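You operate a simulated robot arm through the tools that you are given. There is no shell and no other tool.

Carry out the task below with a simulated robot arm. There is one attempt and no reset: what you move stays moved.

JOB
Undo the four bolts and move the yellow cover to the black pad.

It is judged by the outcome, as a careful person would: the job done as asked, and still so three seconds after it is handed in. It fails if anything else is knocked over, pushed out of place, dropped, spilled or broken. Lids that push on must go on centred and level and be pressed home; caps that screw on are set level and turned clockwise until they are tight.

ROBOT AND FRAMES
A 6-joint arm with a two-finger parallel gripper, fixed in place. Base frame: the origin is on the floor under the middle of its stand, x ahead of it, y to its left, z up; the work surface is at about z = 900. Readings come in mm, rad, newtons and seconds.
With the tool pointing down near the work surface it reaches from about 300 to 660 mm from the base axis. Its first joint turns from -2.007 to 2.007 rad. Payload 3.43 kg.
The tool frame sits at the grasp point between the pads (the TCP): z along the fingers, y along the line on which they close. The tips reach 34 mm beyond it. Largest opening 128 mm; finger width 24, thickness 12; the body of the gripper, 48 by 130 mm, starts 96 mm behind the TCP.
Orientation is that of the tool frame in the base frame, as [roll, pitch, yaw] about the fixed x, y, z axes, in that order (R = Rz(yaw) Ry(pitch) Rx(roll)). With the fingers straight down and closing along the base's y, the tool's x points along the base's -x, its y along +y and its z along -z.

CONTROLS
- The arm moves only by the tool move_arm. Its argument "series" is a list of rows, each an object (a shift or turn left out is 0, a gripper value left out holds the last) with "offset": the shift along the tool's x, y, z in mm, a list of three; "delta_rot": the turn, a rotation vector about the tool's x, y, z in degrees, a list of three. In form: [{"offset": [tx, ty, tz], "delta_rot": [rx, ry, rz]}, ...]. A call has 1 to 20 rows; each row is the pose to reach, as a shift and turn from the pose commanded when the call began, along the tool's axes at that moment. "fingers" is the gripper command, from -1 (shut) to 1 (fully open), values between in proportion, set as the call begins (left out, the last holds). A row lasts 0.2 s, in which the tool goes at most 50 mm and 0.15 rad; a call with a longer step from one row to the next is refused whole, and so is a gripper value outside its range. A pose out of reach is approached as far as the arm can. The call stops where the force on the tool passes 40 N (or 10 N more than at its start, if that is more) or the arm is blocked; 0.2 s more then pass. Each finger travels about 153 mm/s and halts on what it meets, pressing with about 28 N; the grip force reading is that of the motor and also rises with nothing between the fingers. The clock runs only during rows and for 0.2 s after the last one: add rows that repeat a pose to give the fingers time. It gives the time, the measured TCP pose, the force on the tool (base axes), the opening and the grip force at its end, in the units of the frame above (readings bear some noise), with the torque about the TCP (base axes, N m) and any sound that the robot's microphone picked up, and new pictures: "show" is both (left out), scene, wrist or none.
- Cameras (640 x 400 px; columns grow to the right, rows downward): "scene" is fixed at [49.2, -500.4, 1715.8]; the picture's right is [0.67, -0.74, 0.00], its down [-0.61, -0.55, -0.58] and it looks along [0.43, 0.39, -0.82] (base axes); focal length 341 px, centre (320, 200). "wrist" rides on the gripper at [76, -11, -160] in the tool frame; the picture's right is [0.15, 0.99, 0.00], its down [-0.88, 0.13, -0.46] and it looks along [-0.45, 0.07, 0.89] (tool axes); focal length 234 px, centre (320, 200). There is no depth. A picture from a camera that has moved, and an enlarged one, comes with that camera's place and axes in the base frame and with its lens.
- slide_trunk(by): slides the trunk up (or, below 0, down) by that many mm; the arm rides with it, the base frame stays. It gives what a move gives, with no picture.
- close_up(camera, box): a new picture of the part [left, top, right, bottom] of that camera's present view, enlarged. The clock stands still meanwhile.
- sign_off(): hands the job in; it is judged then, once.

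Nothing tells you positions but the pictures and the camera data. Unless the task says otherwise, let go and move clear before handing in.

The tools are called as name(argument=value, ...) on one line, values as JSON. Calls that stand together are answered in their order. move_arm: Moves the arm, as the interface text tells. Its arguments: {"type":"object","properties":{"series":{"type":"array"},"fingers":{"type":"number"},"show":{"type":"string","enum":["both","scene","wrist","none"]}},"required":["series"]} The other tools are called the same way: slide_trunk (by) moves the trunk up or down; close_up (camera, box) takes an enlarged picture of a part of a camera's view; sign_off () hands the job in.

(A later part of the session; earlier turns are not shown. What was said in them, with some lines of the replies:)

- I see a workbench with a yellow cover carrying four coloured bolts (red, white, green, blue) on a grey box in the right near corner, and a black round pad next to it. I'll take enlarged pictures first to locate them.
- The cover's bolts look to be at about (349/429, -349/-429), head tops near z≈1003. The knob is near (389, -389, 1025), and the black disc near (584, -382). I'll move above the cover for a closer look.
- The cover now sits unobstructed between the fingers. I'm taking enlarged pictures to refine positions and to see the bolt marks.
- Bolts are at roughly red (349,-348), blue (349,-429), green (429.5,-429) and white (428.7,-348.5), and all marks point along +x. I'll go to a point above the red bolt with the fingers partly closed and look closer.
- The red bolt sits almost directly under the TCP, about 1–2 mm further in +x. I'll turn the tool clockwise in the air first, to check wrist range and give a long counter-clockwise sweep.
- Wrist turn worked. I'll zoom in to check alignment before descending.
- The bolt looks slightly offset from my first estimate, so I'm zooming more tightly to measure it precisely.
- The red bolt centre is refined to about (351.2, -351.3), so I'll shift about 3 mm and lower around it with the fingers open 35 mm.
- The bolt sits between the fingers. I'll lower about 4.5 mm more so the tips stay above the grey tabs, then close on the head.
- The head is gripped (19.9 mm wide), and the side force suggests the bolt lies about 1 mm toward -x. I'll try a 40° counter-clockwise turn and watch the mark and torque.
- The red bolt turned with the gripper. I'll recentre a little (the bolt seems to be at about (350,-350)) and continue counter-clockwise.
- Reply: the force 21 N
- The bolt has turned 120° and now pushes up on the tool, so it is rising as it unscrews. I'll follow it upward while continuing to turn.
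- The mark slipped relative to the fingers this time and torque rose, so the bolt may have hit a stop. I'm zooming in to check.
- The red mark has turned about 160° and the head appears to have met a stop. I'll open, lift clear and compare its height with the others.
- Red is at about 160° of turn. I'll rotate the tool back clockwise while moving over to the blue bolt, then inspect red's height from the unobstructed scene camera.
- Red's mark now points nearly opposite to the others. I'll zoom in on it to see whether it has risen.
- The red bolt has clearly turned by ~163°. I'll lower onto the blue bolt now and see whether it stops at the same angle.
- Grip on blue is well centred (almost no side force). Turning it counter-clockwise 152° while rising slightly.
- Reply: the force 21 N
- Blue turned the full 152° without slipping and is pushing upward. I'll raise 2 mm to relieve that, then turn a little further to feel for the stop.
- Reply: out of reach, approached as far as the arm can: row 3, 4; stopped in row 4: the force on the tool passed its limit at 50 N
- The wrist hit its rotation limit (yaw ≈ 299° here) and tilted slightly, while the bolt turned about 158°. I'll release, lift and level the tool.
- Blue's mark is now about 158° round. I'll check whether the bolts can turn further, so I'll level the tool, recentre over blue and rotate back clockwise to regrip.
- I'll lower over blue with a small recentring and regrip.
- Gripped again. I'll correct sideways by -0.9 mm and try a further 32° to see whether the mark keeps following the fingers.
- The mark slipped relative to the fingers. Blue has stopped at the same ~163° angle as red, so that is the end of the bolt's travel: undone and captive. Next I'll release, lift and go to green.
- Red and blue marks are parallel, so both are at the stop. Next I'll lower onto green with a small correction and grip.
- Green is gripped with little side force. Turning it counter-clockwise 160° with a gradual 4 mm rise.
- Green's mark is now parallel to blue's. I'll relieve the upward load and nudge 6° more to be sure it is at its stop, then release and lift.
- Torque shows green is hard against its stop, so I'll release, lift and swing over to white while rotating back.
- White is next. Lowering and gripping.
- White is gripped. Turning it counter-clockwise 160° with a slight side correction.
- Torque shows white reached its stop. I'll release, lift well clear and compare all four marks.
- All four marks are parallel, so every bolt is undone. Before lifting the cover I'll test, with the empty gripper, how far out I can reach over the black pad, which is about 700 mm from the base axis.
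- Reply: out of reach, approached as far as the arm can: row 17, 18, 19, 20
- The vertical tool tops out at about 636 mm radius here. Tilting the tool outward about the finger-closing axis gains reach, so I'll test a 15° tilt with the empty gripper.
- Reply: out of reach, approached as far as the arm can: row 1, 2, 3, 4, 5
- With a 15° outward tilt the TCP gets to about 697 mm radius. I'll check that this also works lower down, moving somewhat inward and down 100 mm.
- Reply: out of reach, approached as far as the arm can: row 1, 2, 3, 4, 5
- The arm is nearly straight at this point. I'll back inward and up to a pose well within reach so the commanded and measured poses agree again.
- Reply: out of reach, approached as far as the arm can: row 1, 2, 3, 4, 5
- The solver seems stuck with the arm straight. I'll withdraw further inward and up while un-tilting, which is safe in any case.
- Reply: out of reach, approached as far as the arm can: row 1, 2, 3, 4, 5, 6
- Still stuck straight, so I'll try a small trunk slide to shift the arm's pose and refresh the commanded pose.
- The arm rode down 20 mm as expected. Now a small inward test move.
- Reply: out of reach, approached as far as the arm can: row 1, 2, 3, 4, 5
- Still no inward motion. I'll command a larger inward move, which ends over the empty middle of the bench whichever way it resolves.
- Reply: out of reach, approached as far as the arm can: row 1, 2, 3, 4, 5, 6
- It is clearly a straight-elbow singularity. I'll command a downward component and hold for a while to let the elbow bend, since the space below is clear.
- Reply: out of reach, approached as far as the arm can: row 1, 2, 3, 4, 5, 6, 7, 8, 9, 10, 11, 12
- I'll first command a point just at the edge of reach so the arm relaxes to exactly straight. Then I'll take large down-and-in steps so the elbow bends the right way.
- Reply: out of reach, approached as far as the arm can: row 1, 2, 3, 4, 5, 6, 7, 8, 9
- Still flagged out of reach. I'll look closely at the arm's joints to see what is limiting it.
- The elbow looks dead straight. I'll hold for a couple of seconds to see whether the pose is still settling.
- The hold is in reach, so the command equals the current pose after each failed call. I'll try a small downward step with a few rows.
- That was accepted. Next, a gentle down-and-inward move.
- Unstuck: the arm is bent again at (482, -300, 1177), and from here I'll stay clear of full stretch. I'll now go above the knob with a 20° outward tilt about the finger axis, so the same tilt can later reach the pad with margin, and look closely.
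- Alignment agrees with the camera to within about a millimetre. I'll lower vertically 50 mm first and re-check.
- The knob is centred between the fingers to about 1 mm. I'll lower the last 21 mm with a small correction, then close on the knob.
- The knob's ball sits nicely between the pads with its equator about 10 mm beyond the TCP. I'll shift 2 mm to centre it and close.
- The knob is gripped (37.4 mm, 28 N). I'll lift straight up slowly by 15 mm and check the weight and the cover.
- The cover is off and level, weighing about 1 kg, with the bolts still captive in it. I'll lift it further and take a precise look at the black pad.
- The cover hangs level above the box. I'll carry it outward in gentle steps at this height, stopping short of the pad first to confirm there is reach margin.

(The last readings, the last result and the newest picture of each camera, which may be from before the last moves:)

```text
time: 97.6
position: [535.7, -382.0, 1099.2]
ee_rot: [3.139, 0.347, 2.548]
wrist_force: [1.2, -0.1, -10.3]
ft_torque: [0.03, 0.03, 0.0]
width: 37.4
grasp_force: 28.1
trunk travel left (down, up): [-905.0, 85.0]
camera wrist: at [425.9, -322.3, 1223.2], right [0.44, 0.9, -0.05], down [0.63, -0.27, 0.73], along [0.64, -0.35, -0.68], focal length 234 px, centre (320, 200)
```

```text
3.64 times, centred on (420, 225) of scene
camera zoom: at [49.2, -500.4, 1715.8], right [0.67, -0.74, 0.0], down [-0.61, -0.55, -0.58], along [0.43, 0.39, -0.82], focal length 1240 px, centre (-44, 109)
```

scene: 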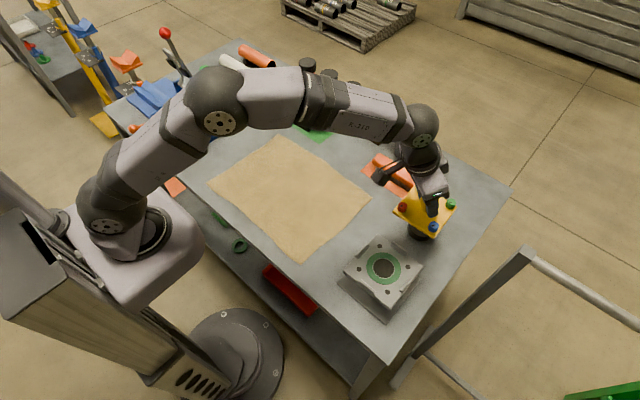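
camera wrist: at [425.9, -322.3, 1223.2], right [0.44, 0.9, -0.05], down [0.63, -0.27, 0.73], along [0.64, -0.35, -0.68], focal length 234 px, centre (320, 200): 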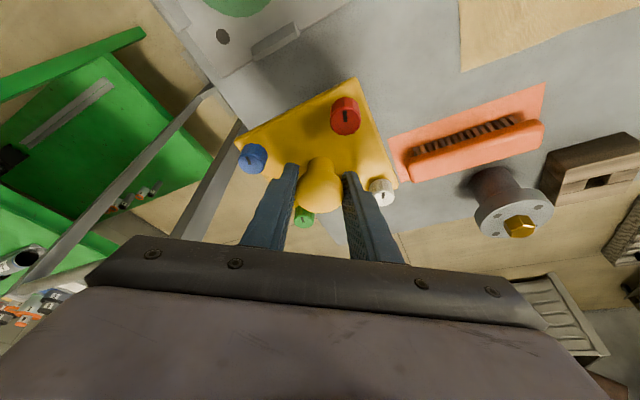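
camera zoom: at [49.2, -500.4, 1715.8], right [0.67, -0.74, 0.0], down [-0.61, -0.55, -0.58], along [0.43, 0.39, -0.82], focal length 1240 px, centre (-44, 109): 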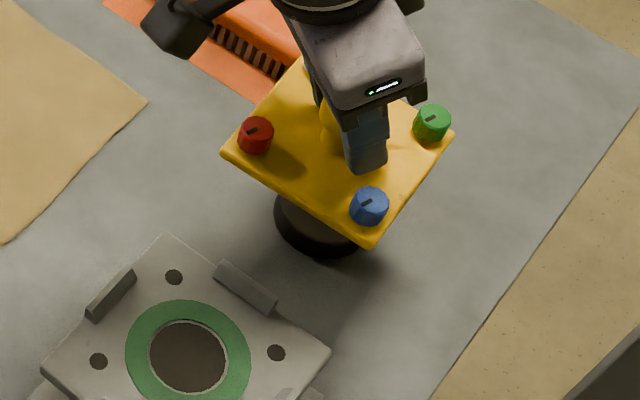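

The carry is steady and there's still reach. I'll go the remaining ~45 mm outward while lowering 20 mm, staying well above the pad.

move_arm(series=[{"offset": [-2, 2, 2]}, {"offset": [-6, 5.5, 6.5]}, {"offset": [-11, 10, 12]}, {"offset": [-16, 15, 18]}, {"offset": [-21, 19.5, 23.5]}, {"offset": [-25, 23.5, 28]}, {"offset": [-28.1, 26.3, 31.5]}, {"offset": [-28.1, 26.3, 31.5]}, {"offset": [-28.1, 26.3, 31.5]}], fingers=-1)

close_up(camera="scene", box=[390, 170, 470, 250])

```text
time: 99.6
position: [582.3, -381.4, 1077.2]
ee_rot: [3.139, 0.344, 2.549]
wrist_force: [0.0, -0.9, -10.6]
ft_torque: [0.03, 0.05, 0.0]
width: 37.1
grasp_force: 27.2
trunk travel left (down, up): [-905.0, 85.0]
camera wrist: at [471.6, -321.0, 1202.2], right [0.44, 0.9, -0.05], down [0.63, -0.27, 0.73], along [0.64, -0.35, -0.68], focal length 234 px, centre (320, 200)
```

scene: 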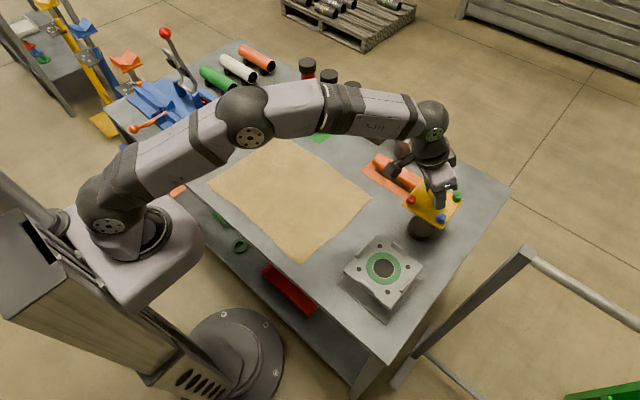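
wrist: 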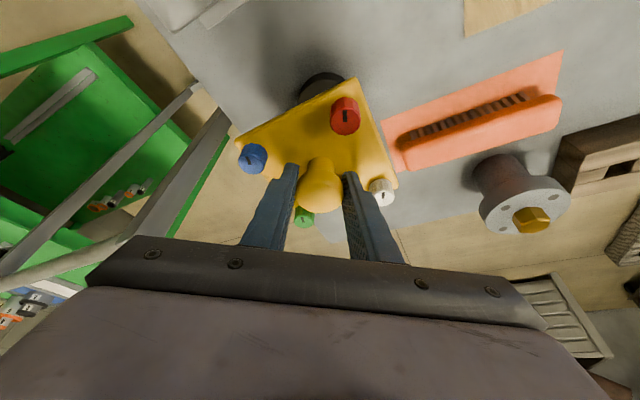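

```text
5.00 times, centred on (430, 210) of scene
camera zoom: at [49.2, -500.4, 1715.8], right [0.67, -0.74, 0.0], down [-0.61, -0.55, -0.58], along [0.43, 0.39, -0.82], focal length 1704 px, centre (-230, 150)
```

zoom: 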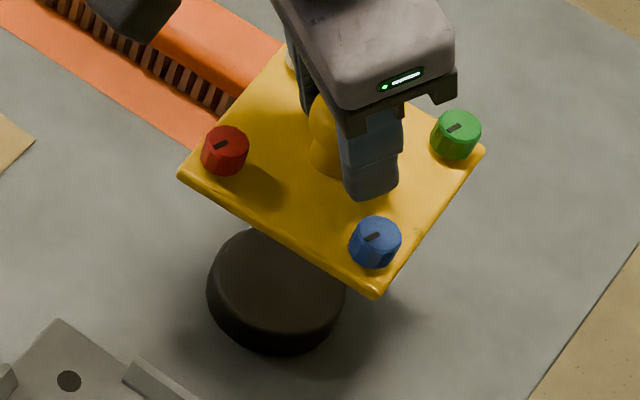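

The cover is hovering over the pad with reach to spare. I'll zoom in to measure bolts and pad in the same picture and work out the remaining offset.

close_up(camera="scene", box=[420, 185, 468, 225])

close_up(camera="scene", box=[400, 205, 448, 245])

close_up(camera="scene", box=[400, 180, 448, 220])

close_up(camera="wrist", box=[220, 50, 440, 230])

```text
10.00 times, centred on (444, 205) of scene
camera zoom: at [49.2, -500.4, 1715.8], right [0.67, -0.74, 0.0], down [-0.61, -0.55, -0.58], along [0.43, 0.39, -0.82], focal length 3409 px, centre (-920, 150)
```

zoom: 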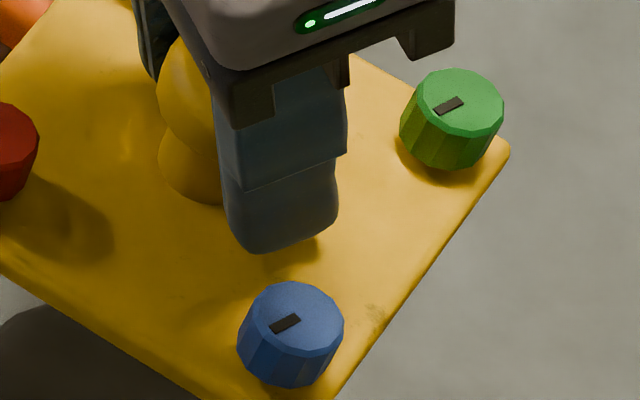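

```text
10.00 times, centred on (424, 225) of scene
camera zoom: at [49.2, -500.4, 1715.8], right [0.67, -0.74, 0.0], down [-0.61, -0.55, -0.58], along [0.43, 0.39, -0.82], focal length 3409 px, centre (-720, -50)
```

zoom: 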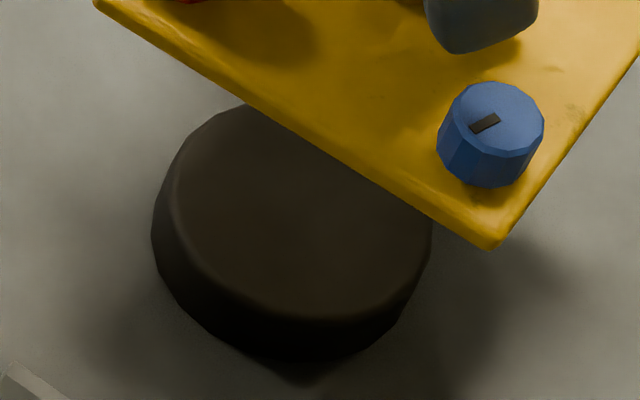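

```text
10.00 times, centred on (424, 200) of scene
camera zoom: at [49.2, -500.4, 1715.8], right [0.67, -0.74, 0.0], down [-0.61, -0.55, -0.58], along [0.43, 0.39, -0.82], focal length 3409 px, centre (-720, 200)
```

zoom: 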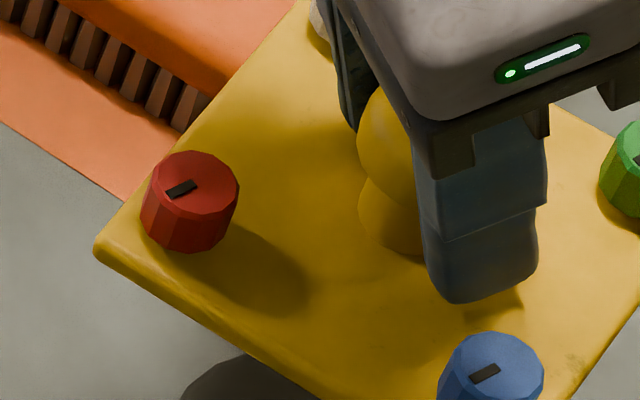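

```text
2.22 times, centred on (330, 140) of wrist
camera zoom: at [471.6, -321.0, 1202.2], right [0.44, 0.9, -0.05], down [0.63, -0.27, 0.73], along [0.64, -0.35, -0.68], focal length 520 px, centre (298, 333)
```

zoom: 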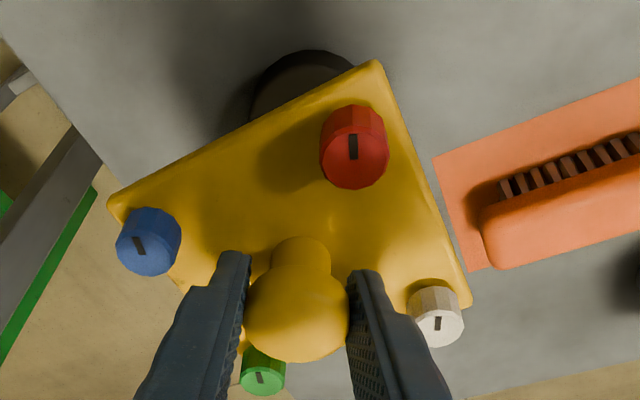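

Cover centre and pad centre agree to within about 3 mm. I'll nudge by (-1,-1.5) mm and lower smoothly to about 12 mm above the pad.

move_arm(series=[{"offset": [2, -1, 5.6]}, {"offset": [5, -1.8, 14]}, {"offset": [9, -1.8, 25]}, {"offset": [13, -1.8, 36]}, {"offset": [17, -1.8, 47.5]}, {"offset": [21, -1.8, 58.7]}, {"offset": [25, -1.8, 70]}, {"offset": [28.5, -1.8, 79.6]}, {"offset": [31, -1.8, 86.6]}, {"offset": [31, -1.8, 86.6]}, {"offset": [31, -1.8, 86.6]}], fingers=-1)

close_up(camera="scene", box=[390, 190, 470, 260])

close_up(camera="wrist", box=[220, 50, 440, 230])

```text
time: 102.0
position: [583.4, -381.6, 985.4]
ee_rot: [3.139, 0.346, 2.548]
wrist_force: [-0.4, 0.5, -10.2]
ft_torque: [0.04, 0.03, -0.03]
width: 37.5
grasp_force: 28.1
trunk travel left (down, up): [-905.0, 85.0]
camera wrist: at [472.2, -322.0, 1109.8], right [0.44, 0.9, -0.05], down [0.63, -0.27, 0.73], along [0.64, -0.35, -0.68], focal length 234 px, centre (320, 200)
```

scene: 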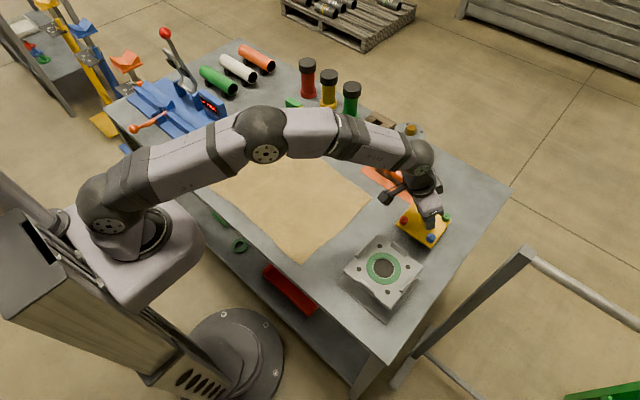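
wrist: 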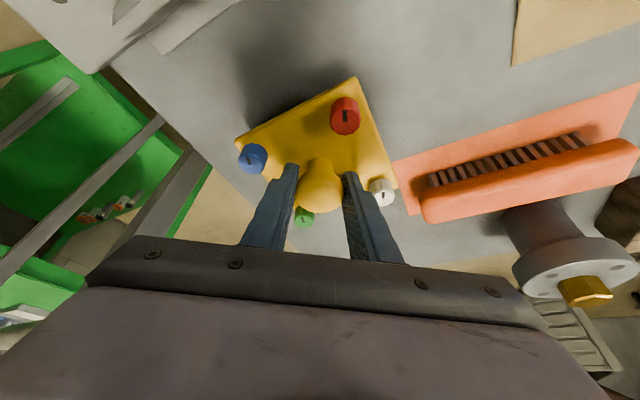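

```text
5.71 times, centred on (430, 225) of scene
camera zoom: at [49.2, -500.4, 1715.8], right [0.67, -0.74, 0.0], down [-0.61, -0.55, -0.58], along [0.43, 0.39, -0.82], focal length 1948 px, centre (-309, 57)
```

zoom: 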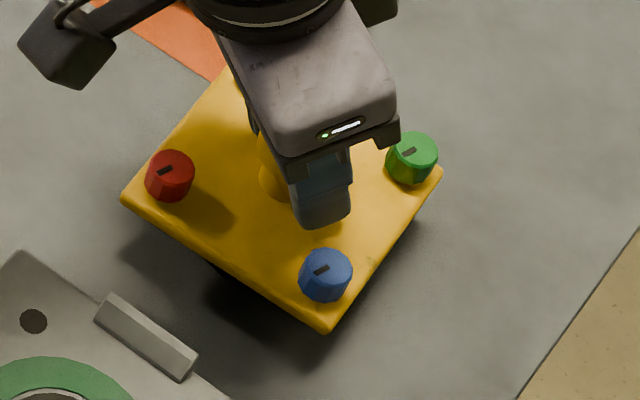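

```text
2.22 times, centred on (330, 140) of wrist
camera zoom: at [472.2, -322.0, 1109.8], right [0.44, 0.9, -0.05], down [0.63, -0.27, 0.73], along [0.64, -0.35, -0.68], focal length 520 px, centre (298, 333)
```

zoom: 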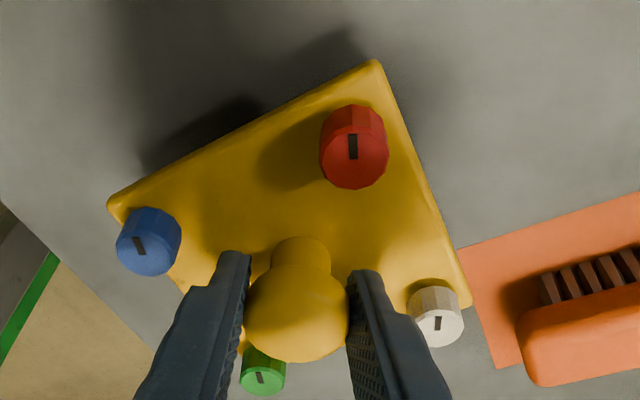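

Still hanging free (−10 N) with the cover just above the pad. Lowering in small steps and watching the force.

move_arm(series=[{"offset": [0.5, 0, 1.4]}, {"offset": [1.0, 0, 2.8]}, {"offset": [1.7, 0, 4.7]}, {"offset": [1.7, 0, 4.7]}], fingers=-1, show="none")

move_arm(series=[{"offset": [0.35, 0, 0.94]}, {"offset": [0.7, 0, 1.9]}, {"offset": [1.0, 0, 2.8]}, {"offset": [1.0, 0, 2.8]}], fingers=-1, show="none")

```text
time: 103.0
position: [581.7, -383.5, 979.7]
ee_rot: [3.139, 0.348, 2.548]
wrist_force: [0.1, 0.5, -10.2]
ft_torque: [0.02, 0.01, 0.0]
width: 37.5
grasp_force: 28.3
trunk travel left (down, up): [-905.0, 85.0]
```

```text
time: 104.0
position: [582.6, -383.7, 976.5]
ee_rot: [3.138, 0.347, 2.548]
wrist_force: [0.5, -0.2, -10.9]
ft_torque: [0.02, 0.03, -0.01]
width: 37.3
grasp_force: 28.2
trunk travel left (down, up): [-905.0, 85.0]
```

No contact yet, so I'm continuing down in small steps.

move_arm(series=[{"offset": [0.35, 0, 0.94]}, {"offset": [0.7, 0, 1.9]}, {"offset": [0.7, 0, 1.9]}], fingers=-1, show="none")

move_arm(series=[{"offset": [0.35, 0, 0.94]}, {"offset": [0.7, 0, 1.9]}, {"offset": [0.7, 0, 1.9]}], fingers=-1, show="scene")

close_up(camera="scene", box=[395, 200, 455, 250])

```text
time: 104.8
position: [582.8, -383.1, 975.4]
ee_rot: [3.138, 0.347, 2.549]
wrist_force: [-0.4, 0.0, -9.7]
ft_torque: [0.03, 0.02, 0.04]
width: 37.4
grasp_force: 28.1
trunk travel left (down, up): [-905.0, 85.0]
```

```text
time: 105.6
position: [582.4, -382.4, 974.0]
ee_rot: [3.137, 0.348, 2.549]
wrist_force: [-0.7, -0.3, -10.1]
ft_torque: [0.01, 0.0, 0.0]
width: 37.2
grasp_force: 28.5
trunk travel left (down, up): [-905.0, 85.0]
```

scene: 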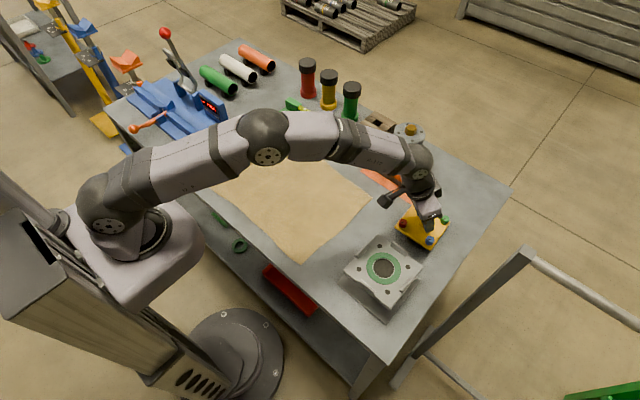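

```text
8.00 times, centred on (425, 225) of scene
camera zoom: at [49.2, -500.4, 1715.8], right [0.67, -0.74, 0.0], down [-0.61, -0.55, -0.58], along [0.43, 0.39, -0.82], focal length 2727 px, centre (-520, 0)
```

zoom: 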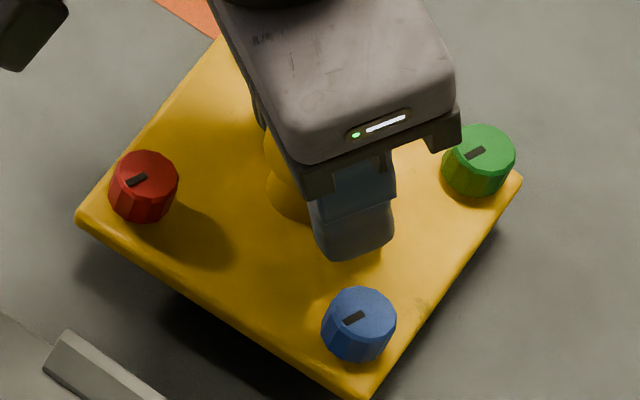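

Still hanging free at z≈973. Continuing in 2 mm steps until the weight transfers.

move_arm(series=[{"offset": [0.35, 0, 0.94]}, {"offset": [0.7, 0, 1.9]}, {"offset": [0.7, 0, 1.9]}], fingers=-1, show="none")

move_arm(series=[{"offset": [0.35, 0, 0.94]}, {"offset": [0.7, 0, 1.9]}, {"offset": [0.7, 0, 1.9]}], fingers=-1, show="none")

```text
time: 106.4
position: [582.1, -380.9, 972.1]
ee_rot: [3.139, 0.347, 2.548]
wrist_force: [0.4, -0.4, -9.5]
ft_torque: [0.01, 0.01, 0.02]
width: 37.4
grasp_force: 27.9
trunk travel left (down, up): [-905.0, 85.0]
```

```text
time: 107.2
position: [582.8, -381.9, 971.5]
ee_rot: [3.137, 0.35, 2.549]
wrist_force: [4.3, 4.6, -2.0]
ft_torque: [0.12, 0.03, -0.07]
width: 37.5
grasp_force: 28.3
trunk travel left (down, up): [-905.0, 85.0]
```

Contact: most of the weight is now on the pad. I'll go about 0.8 mm more to seat it fully, then look.

move_arm(series=[{"offset": [0.15, 0, 0.4]}, {"offset": [0.27, 0, 0.75]}, {"offset": [0.27, 0, 0.75]}], fingers=-1)

close_up(camera="scene", box=[395, 200, 455, 250])

close_up(camera="wrist", box=[220, 50, 440, 230])

```text
time: 108.0
position: [581.6, -382.3, 970.3]
ee_rot: [3.136, 0.353, 2.548]
wrist_force: [4.5, 4.9, 5.9]
ft_torque: [0.27, 0.32, -0.17]
width: 37.6
grasp_force: 28.2
trunk travel left (down, up): [-905.0, 85.0]
camera wrist: at [471.4, -321.7, 1095.7], right [0.44, 0.9, -0.05], down [0.63, -0.27, 0.73], along [0.64, -0.35, -0.68], focal length 234 px, centre (320, 200)
```

scene: 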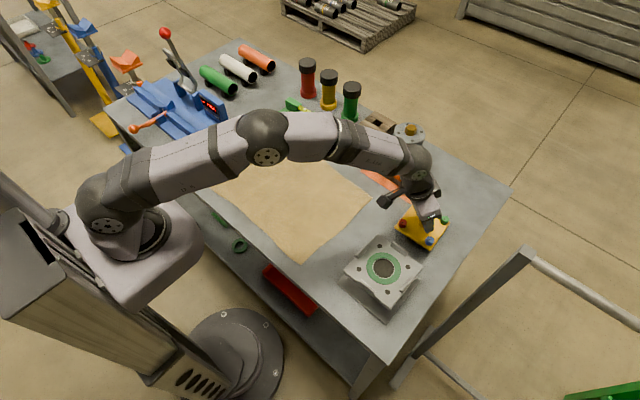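
wrist: 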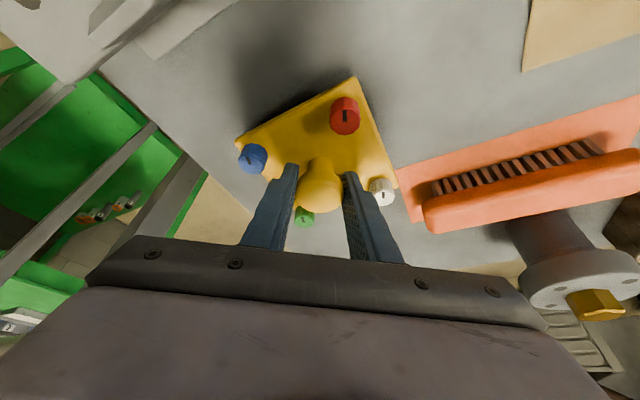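

```text
8.00 times, centred on (425, 225) of scene
camera zoom: at [49.2, -500.4, 1715.8], right [0.67, -0.74, 0.0], down [-0.61, -0.55, -0.58], along [0.43, 0.39, -0.82], focal length 2727 px, centre (-520, 0)
```

zoom: 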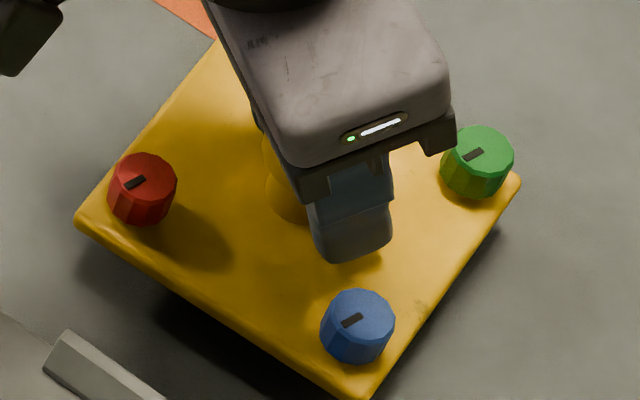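

```text
2.22 times, centred on (330, 140) of wrist
camera zoom: at [471.4, -321.7, 1095.7], right [0.44, 0.9, -0.05], down [0.63, -0.27, 0.73], along [0.64, -0.35, -0.68], focal length 520 px, centre (298, 333)
```

zoom: 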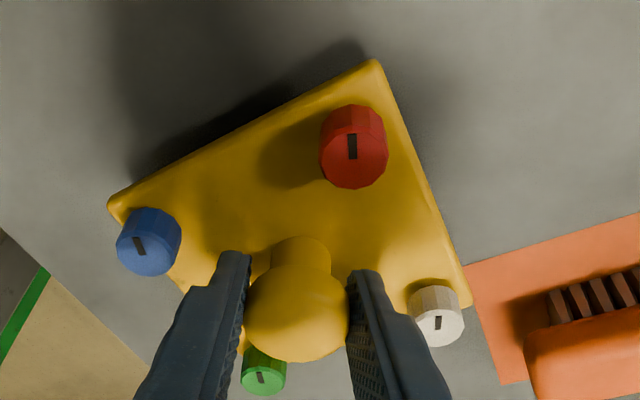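

The cover rests on the pad (its load transferred at z≈970, matching the pad's height). I'll relieve the small sideways and downward preload before letting go.

move_arm(series=[{"offset": [-0.1, 0.4, -0.25]}, {"offset": [-0.15, 0.8, -0.4]}, {"offset": [-0.15, 0.8, -0.4]}], fingers=-1, show="none")

```text
time: 108.8
position: [582.4, -381.4, 972.0]
ee_rot: [3.14, 0.352, 2.549]
wrist_force: [6.0, -4.1, 8.2]
ft_torque: [-0.01, 0.18, -0.01]
width: 37.5
grasp_force: 28.3
trunk travel left (down, up): [-905.0, 85.0]
```

move_arm(series=[{"offset": [-0.5, 0, -0.3]}, {"offset": [-0.9, 0, -0.5]}, {"offset": [-0.9, 0, -0.5]}], fingers=-1, show="scene")

close_up(camera="scene", box=[395, 200, 455, 250])

```text
time: 109.6
position: [583.4, -383.3, 971.5]
ee_rot: [3.138, 0.35, 2.548]
wrist_force: [7.0, -5.3, 12.2]
ft_torque: [0.03, 0.27, -0.01]
width: 37.3
grasp_force: 27.9
trunk travel left (down, up): [-905.0, 85.0]
```

scene: 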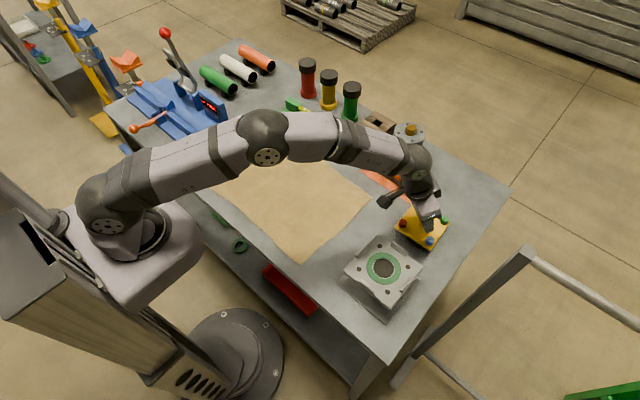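

```text
8.00 times, centred on (425, 225) of scene
camera zoom: at [49.2, -500.4, 1715.8], right [0.67, -0.74, 0.0], down [-0.61, -0.55, -0.58], along [0.43, 0.39, -0.82], focal length 2727 px, centre (-520, 0)
```

zoom: 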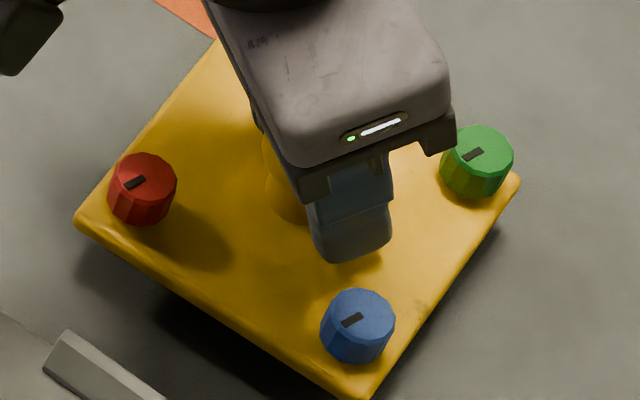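

The preload is creeping up slowly (the controller is winding against the contact). I'll back off a bit more, upward and outward, before opening.

move_arm(series=[{"offset": [-0.8, 0, -0.7]}, {"offset": [-1.5, 0, -1.4]}], fingers=-1, show="none")

```text
time: 110.2
position: [583.5, -382.4, 971.5]
ee_rot: [3.139, 0.345, 2.547]
wrist_force: [2.7, -4.3, 4.3]
ft_torque: [-0.53, -0.57, -0.09]
width: 37.3
grasp_force: 27.8
trunk travel left (down, up): [-905.0, 85.0]
```

Forces are now small, so I'll open the fingers.

move_arm(series=[{"offset": [0, 0, 0]}, {"offset": [0, 0, 0]}, {"offset": [0, 0, 0]}], fingers=-0.18)

close_up(camera="wrist", box=[220, 50, 440, 230])

close_up(camera="scene", box=[395, 200, 455, 250])

```text
time: 111.0
position: [583.0, -381.9, 972.1]
ee_rot: [3.138, 0.346, 2.548]
wrist_force: [0.2, -0.3, 0.5]
ft_torque: [-0.02, -0.03, 0.0]
width: 52.4
grasp_force: 0.0
trunk travel left (down, up): [-905.0, 85.0]
camera wrist: at [472.4, -321.8, 1096.8], right [0.44, 0.9, -0.05], down [0.63, -0.27, 0.73], along [0.64, -0.35, -0.68], focal length 234 px, centre (320, 200)
```

scene: 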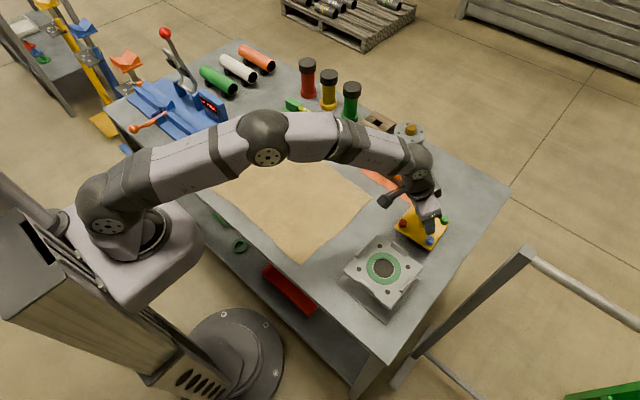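
wrist: 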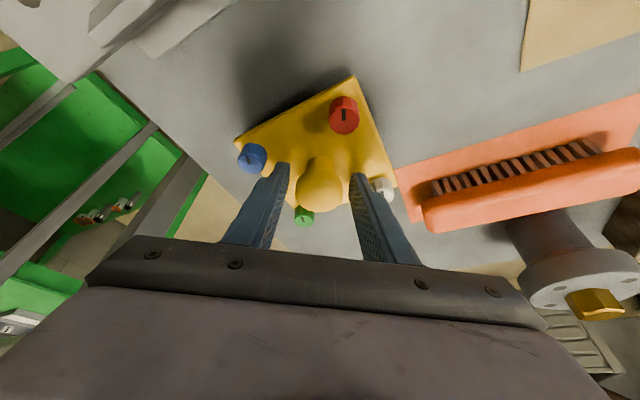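

```text
2.22 times, centred on (330, 140) of wrist
camera zoom: at [472.4, -321.8, 1096.8], right [0.44, 0.9, -0.05], down [0.63, -0.27, 0.73], along [0.64, -0.35, -0.68], focal length 520 px, centre (298, 333)
```

zoom: 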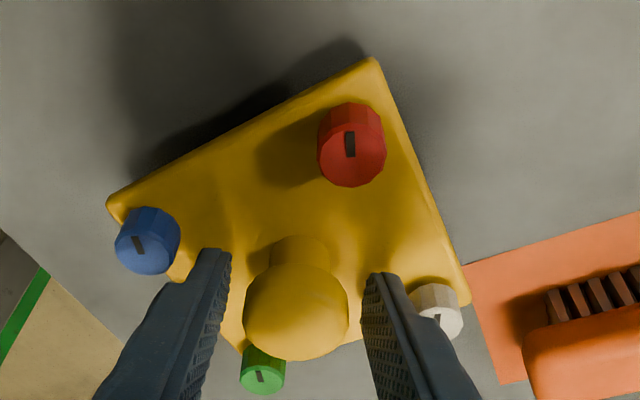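

```text
8.00 times, centred on (425, 225) of scene
camera zoom: at [49.2, -500.4, 1715.8], right [0.67, -0.74, 0.0], down [-0.61, -0.55, -0.58], along [0.43, 0.39, -0.82], focal length 2727 px, centre (-520, 0)
```

zoom: 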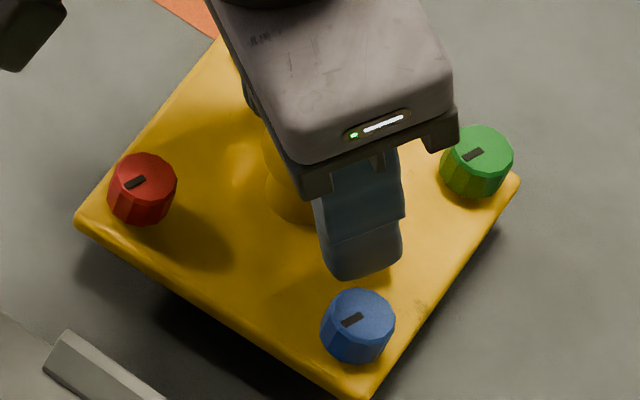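

Released, and the cover stays level on the pad. I'll retract straight back along the fingers, slowly at first.

move_arm(series=[{"offset": [0, 0, -6]}, {"offset": [0, 0, -14]}, {"offset": [0, 0, -24]}, {"offset": [0, 0, -36]}, {"offset": [0, 0, -50]}, {"offset": [0, 0, -66]}, {"offset": [0, 0, -84]}, {"offset": [0, 0, -100]}, {"offset": [0, 0, -100]}], fingers=-0.18)

close_up(camera="wrist", box=[200, 40, 440, 240])

close_up(camera="scene", box=[390, 190, 470, 255])

```text
time: 113.0
position: [556.9, -365.5, 1065.9]
ee_rot: [3.137, 0.347, 2.548]
wrist_force: [0.0, -0.8, -0.1]
ft_torque: [0.02, 0.02, -0.02]
width: 52.6
grasp_force: 0.1
trunk travel left (down, up): [-905.0, 85.0]
camera wrist: at [446.4, -304.5, 1191.5], right [0.44, 0.9, -0.05], down [0.63, -0.27, 0.73], along [0.64, -0.35, -0.68], focal length 234 px, centre (320, 200)
```

scene: 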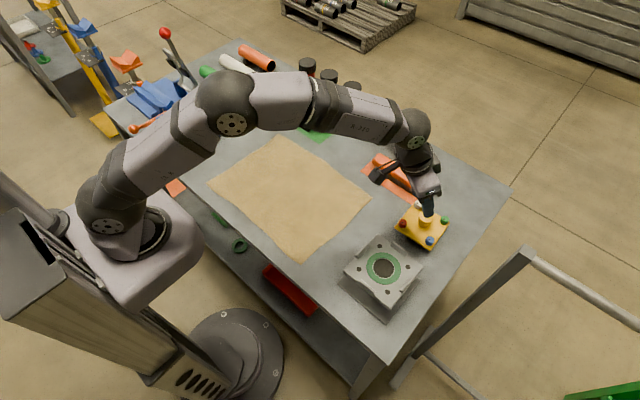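
wrist: 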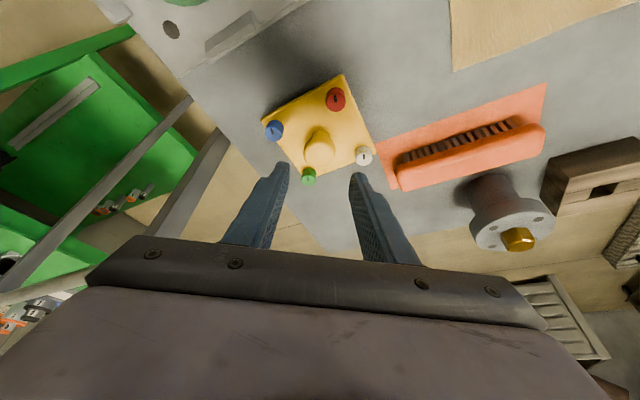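

```text
2.00 times, centred on (320, 140) of wrist
camera zoom: at [446.4, -304.5, 1191.5], right [0.44, 0.9, -0.05], down [0.63, -0.27, 0.73], along [0.64, -0.35, -0.68], focal length 468 px, centre (320, 320)
```

zoom: 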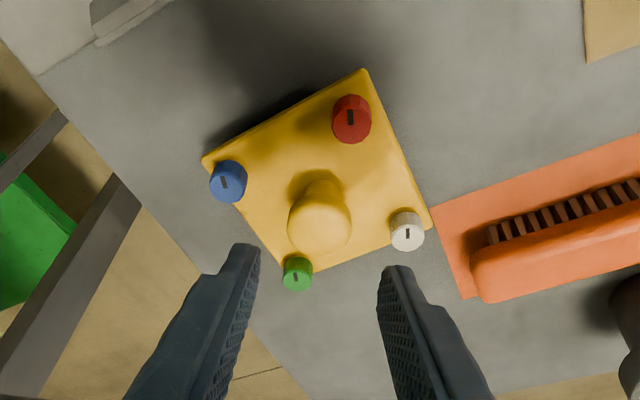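

```text
6.15 times, centred on (430, 222) of scene
camera zoom: at [49.2, -500.4, 1715.8], right [0.67, -0.74, 0.0], down [-0.61, -0.55, -0.58], along [0.43, 0.39, -0.82], focal length 2098 px, centre (-357, 62)
```

zoom: 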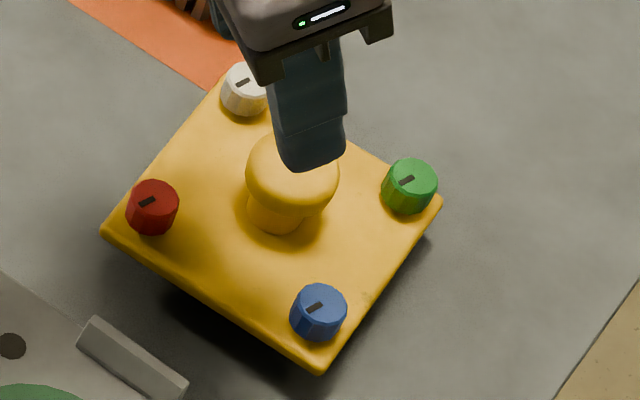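

The cover rests on the pad, centred to within about 1 mm, with all four bolts aboard. I'll move the arm well clear, inward and up.

move_arm(series=[{"offset": [6, 0, -20]}, {"offset": [18, 0, -40]}, {"offset": [33, 0, -62]}, {"offset": [50, 0, -85]}, {"offset": [68, 0, -110]}, {"offset": [86, 0, -135]}, {"offset": [104.6, 0, -159.4]}, {"offset": [104.6, 0, -159.4]}, {"offset": [104.6, 0, -159.4]}], fingers=-0.18)

move_arm(series=[{"delta_rot": [0, 7, 0]}, {"delta_rot": [0, 14, 0]}, {"delta_rot": [0, 20, 0]}, {"delta_rot": [0, 20, 0]}, {"delta_rot": [0, 20, 0]}, {"delta_rot": [0, 20, 0]}, {"delta_rot": [0, 20, 0]}], fingers=-0.18)

close_up(camera="scene", box=[390, 185, 470, 255])

close_up(camera="wrist", box=[200, 40, 440, 240])

```text
time: 115.0
position: [426.6, -277.1, 1181.3]
ee_rot: [3.138, 0.347, 2.549]
wrist_force: [0.5, 0.1, -0.5]
ft_torque: [-0.04, 0.0, 0.02]
width: 52.6
grasp_force: 0.1
trunk travel left (down, up): [-905.0, 85.0]
camera wrist: at [316.1, -217.2, 1305.3], right [0.44, 0.9, -0.05], down [0.63, -0.27, 0.73], along [0.64, -0.35, -0.68], focal length 234 px, centre (320, 200)
```

scene: 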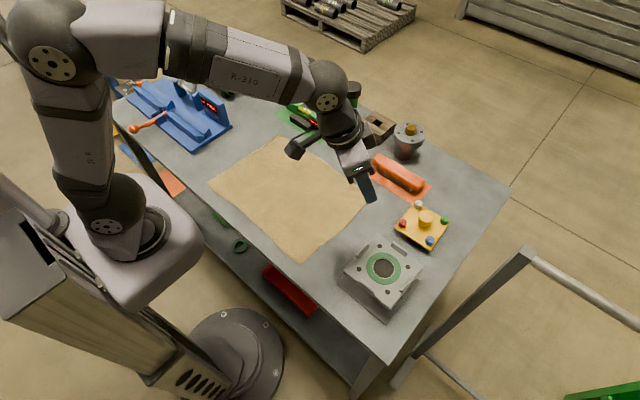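
wrist: 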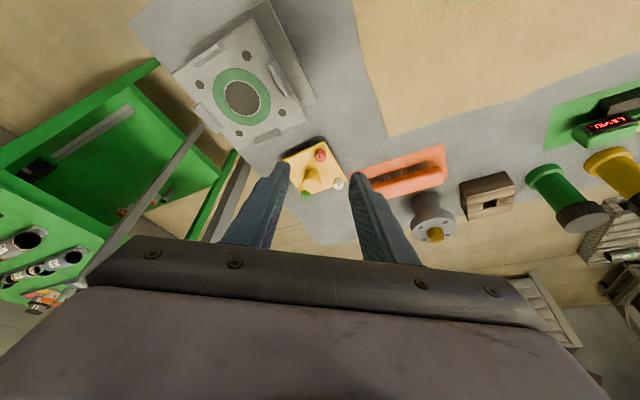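

```text
time: 116.6
position: [427.7, -278.6, 1181.0]
ee_rot: [3.138, 0.0, 2.549]
wrist_force: [0.4, -0.7, -0.9]
ft_torque: [0.0, 0.0, 0.02]
width: 52.7
grasp_force: 0.1
trunk travel left (down, up): [-905.0, 85.0]
camera wrist: at [358.2, -246.6, 1341.4], right [0.43, 0.9, 0.0], down [0.8, -0.39, 0.46], along [0.41, -0.19, -0.89], focal length 234 px, centre (320, 200)
```

scene: 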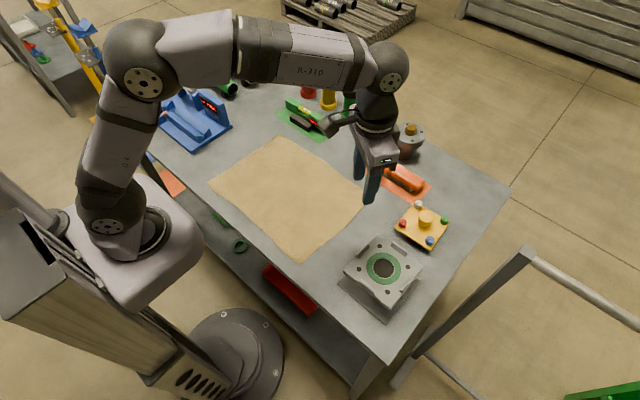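
wrist: 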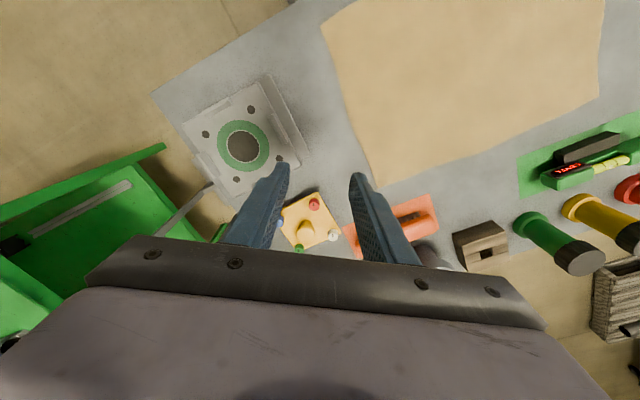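

```text
5.71 times, centred on (430, 220) of scene
camera zoom: at [49.2, -500.4, 1715.8], right [0.67, -0.74, 0.0], down [-0.61, -0.55, -0.58], along [0.43, 0.39, -0.82], focal length 1948 px, centre (-309, 86)
```

zoom: 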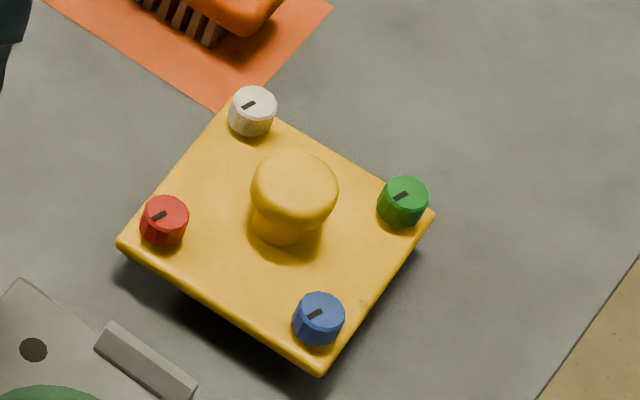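

```text
2.00 times, centred on (320, 140) of wrist
camera zoom: at [358.2, -246.6, 1341.4], right [0.43, 0.9, 0.0], down [0.8, -0.39, 0.46], along [0.41, -0.19, -0.89], focal length 468 px, centre (320, 320)
```

zoom: 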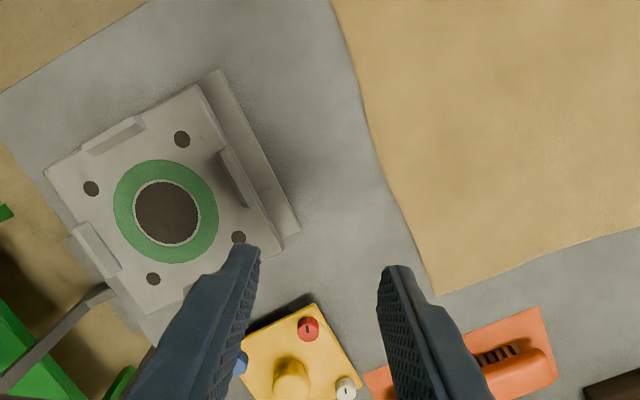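

All four bolts are undone and still captive in the cover. The cover rests level and centred on the black pad, the box hasn't moved, and the arm is clear. I'm handing in the job.

sign_off()

```text
The job is handed in.
```

I undid all four bolts and moved the yellow cover onto the black pad, then handed the job in. I haven't seen the judging result.

- **Bolts:** each one turned counter-clockwise about 160° until it hit a hard stop. The marks on all four ended up parallel. The bolts are captive, so they stayed in the cover when it came off.
- **Cover:** it looks level on the pad, about 1 mm off centre as measured from the fixed camera. It stayed put when I opened the fingers.
- **Everything else:** the grey box and nearby objects look undisturbed, and the arm finished well clear.
- **Reach problem:** the pad is slightly out of reach with the tool vertical. I gripped the knob with the tool tilted 20° outward. While testing that reach, the empty arm stuck at full stretch and I had to work it free. The trunk is still 20 mm lower than where it started as a result.
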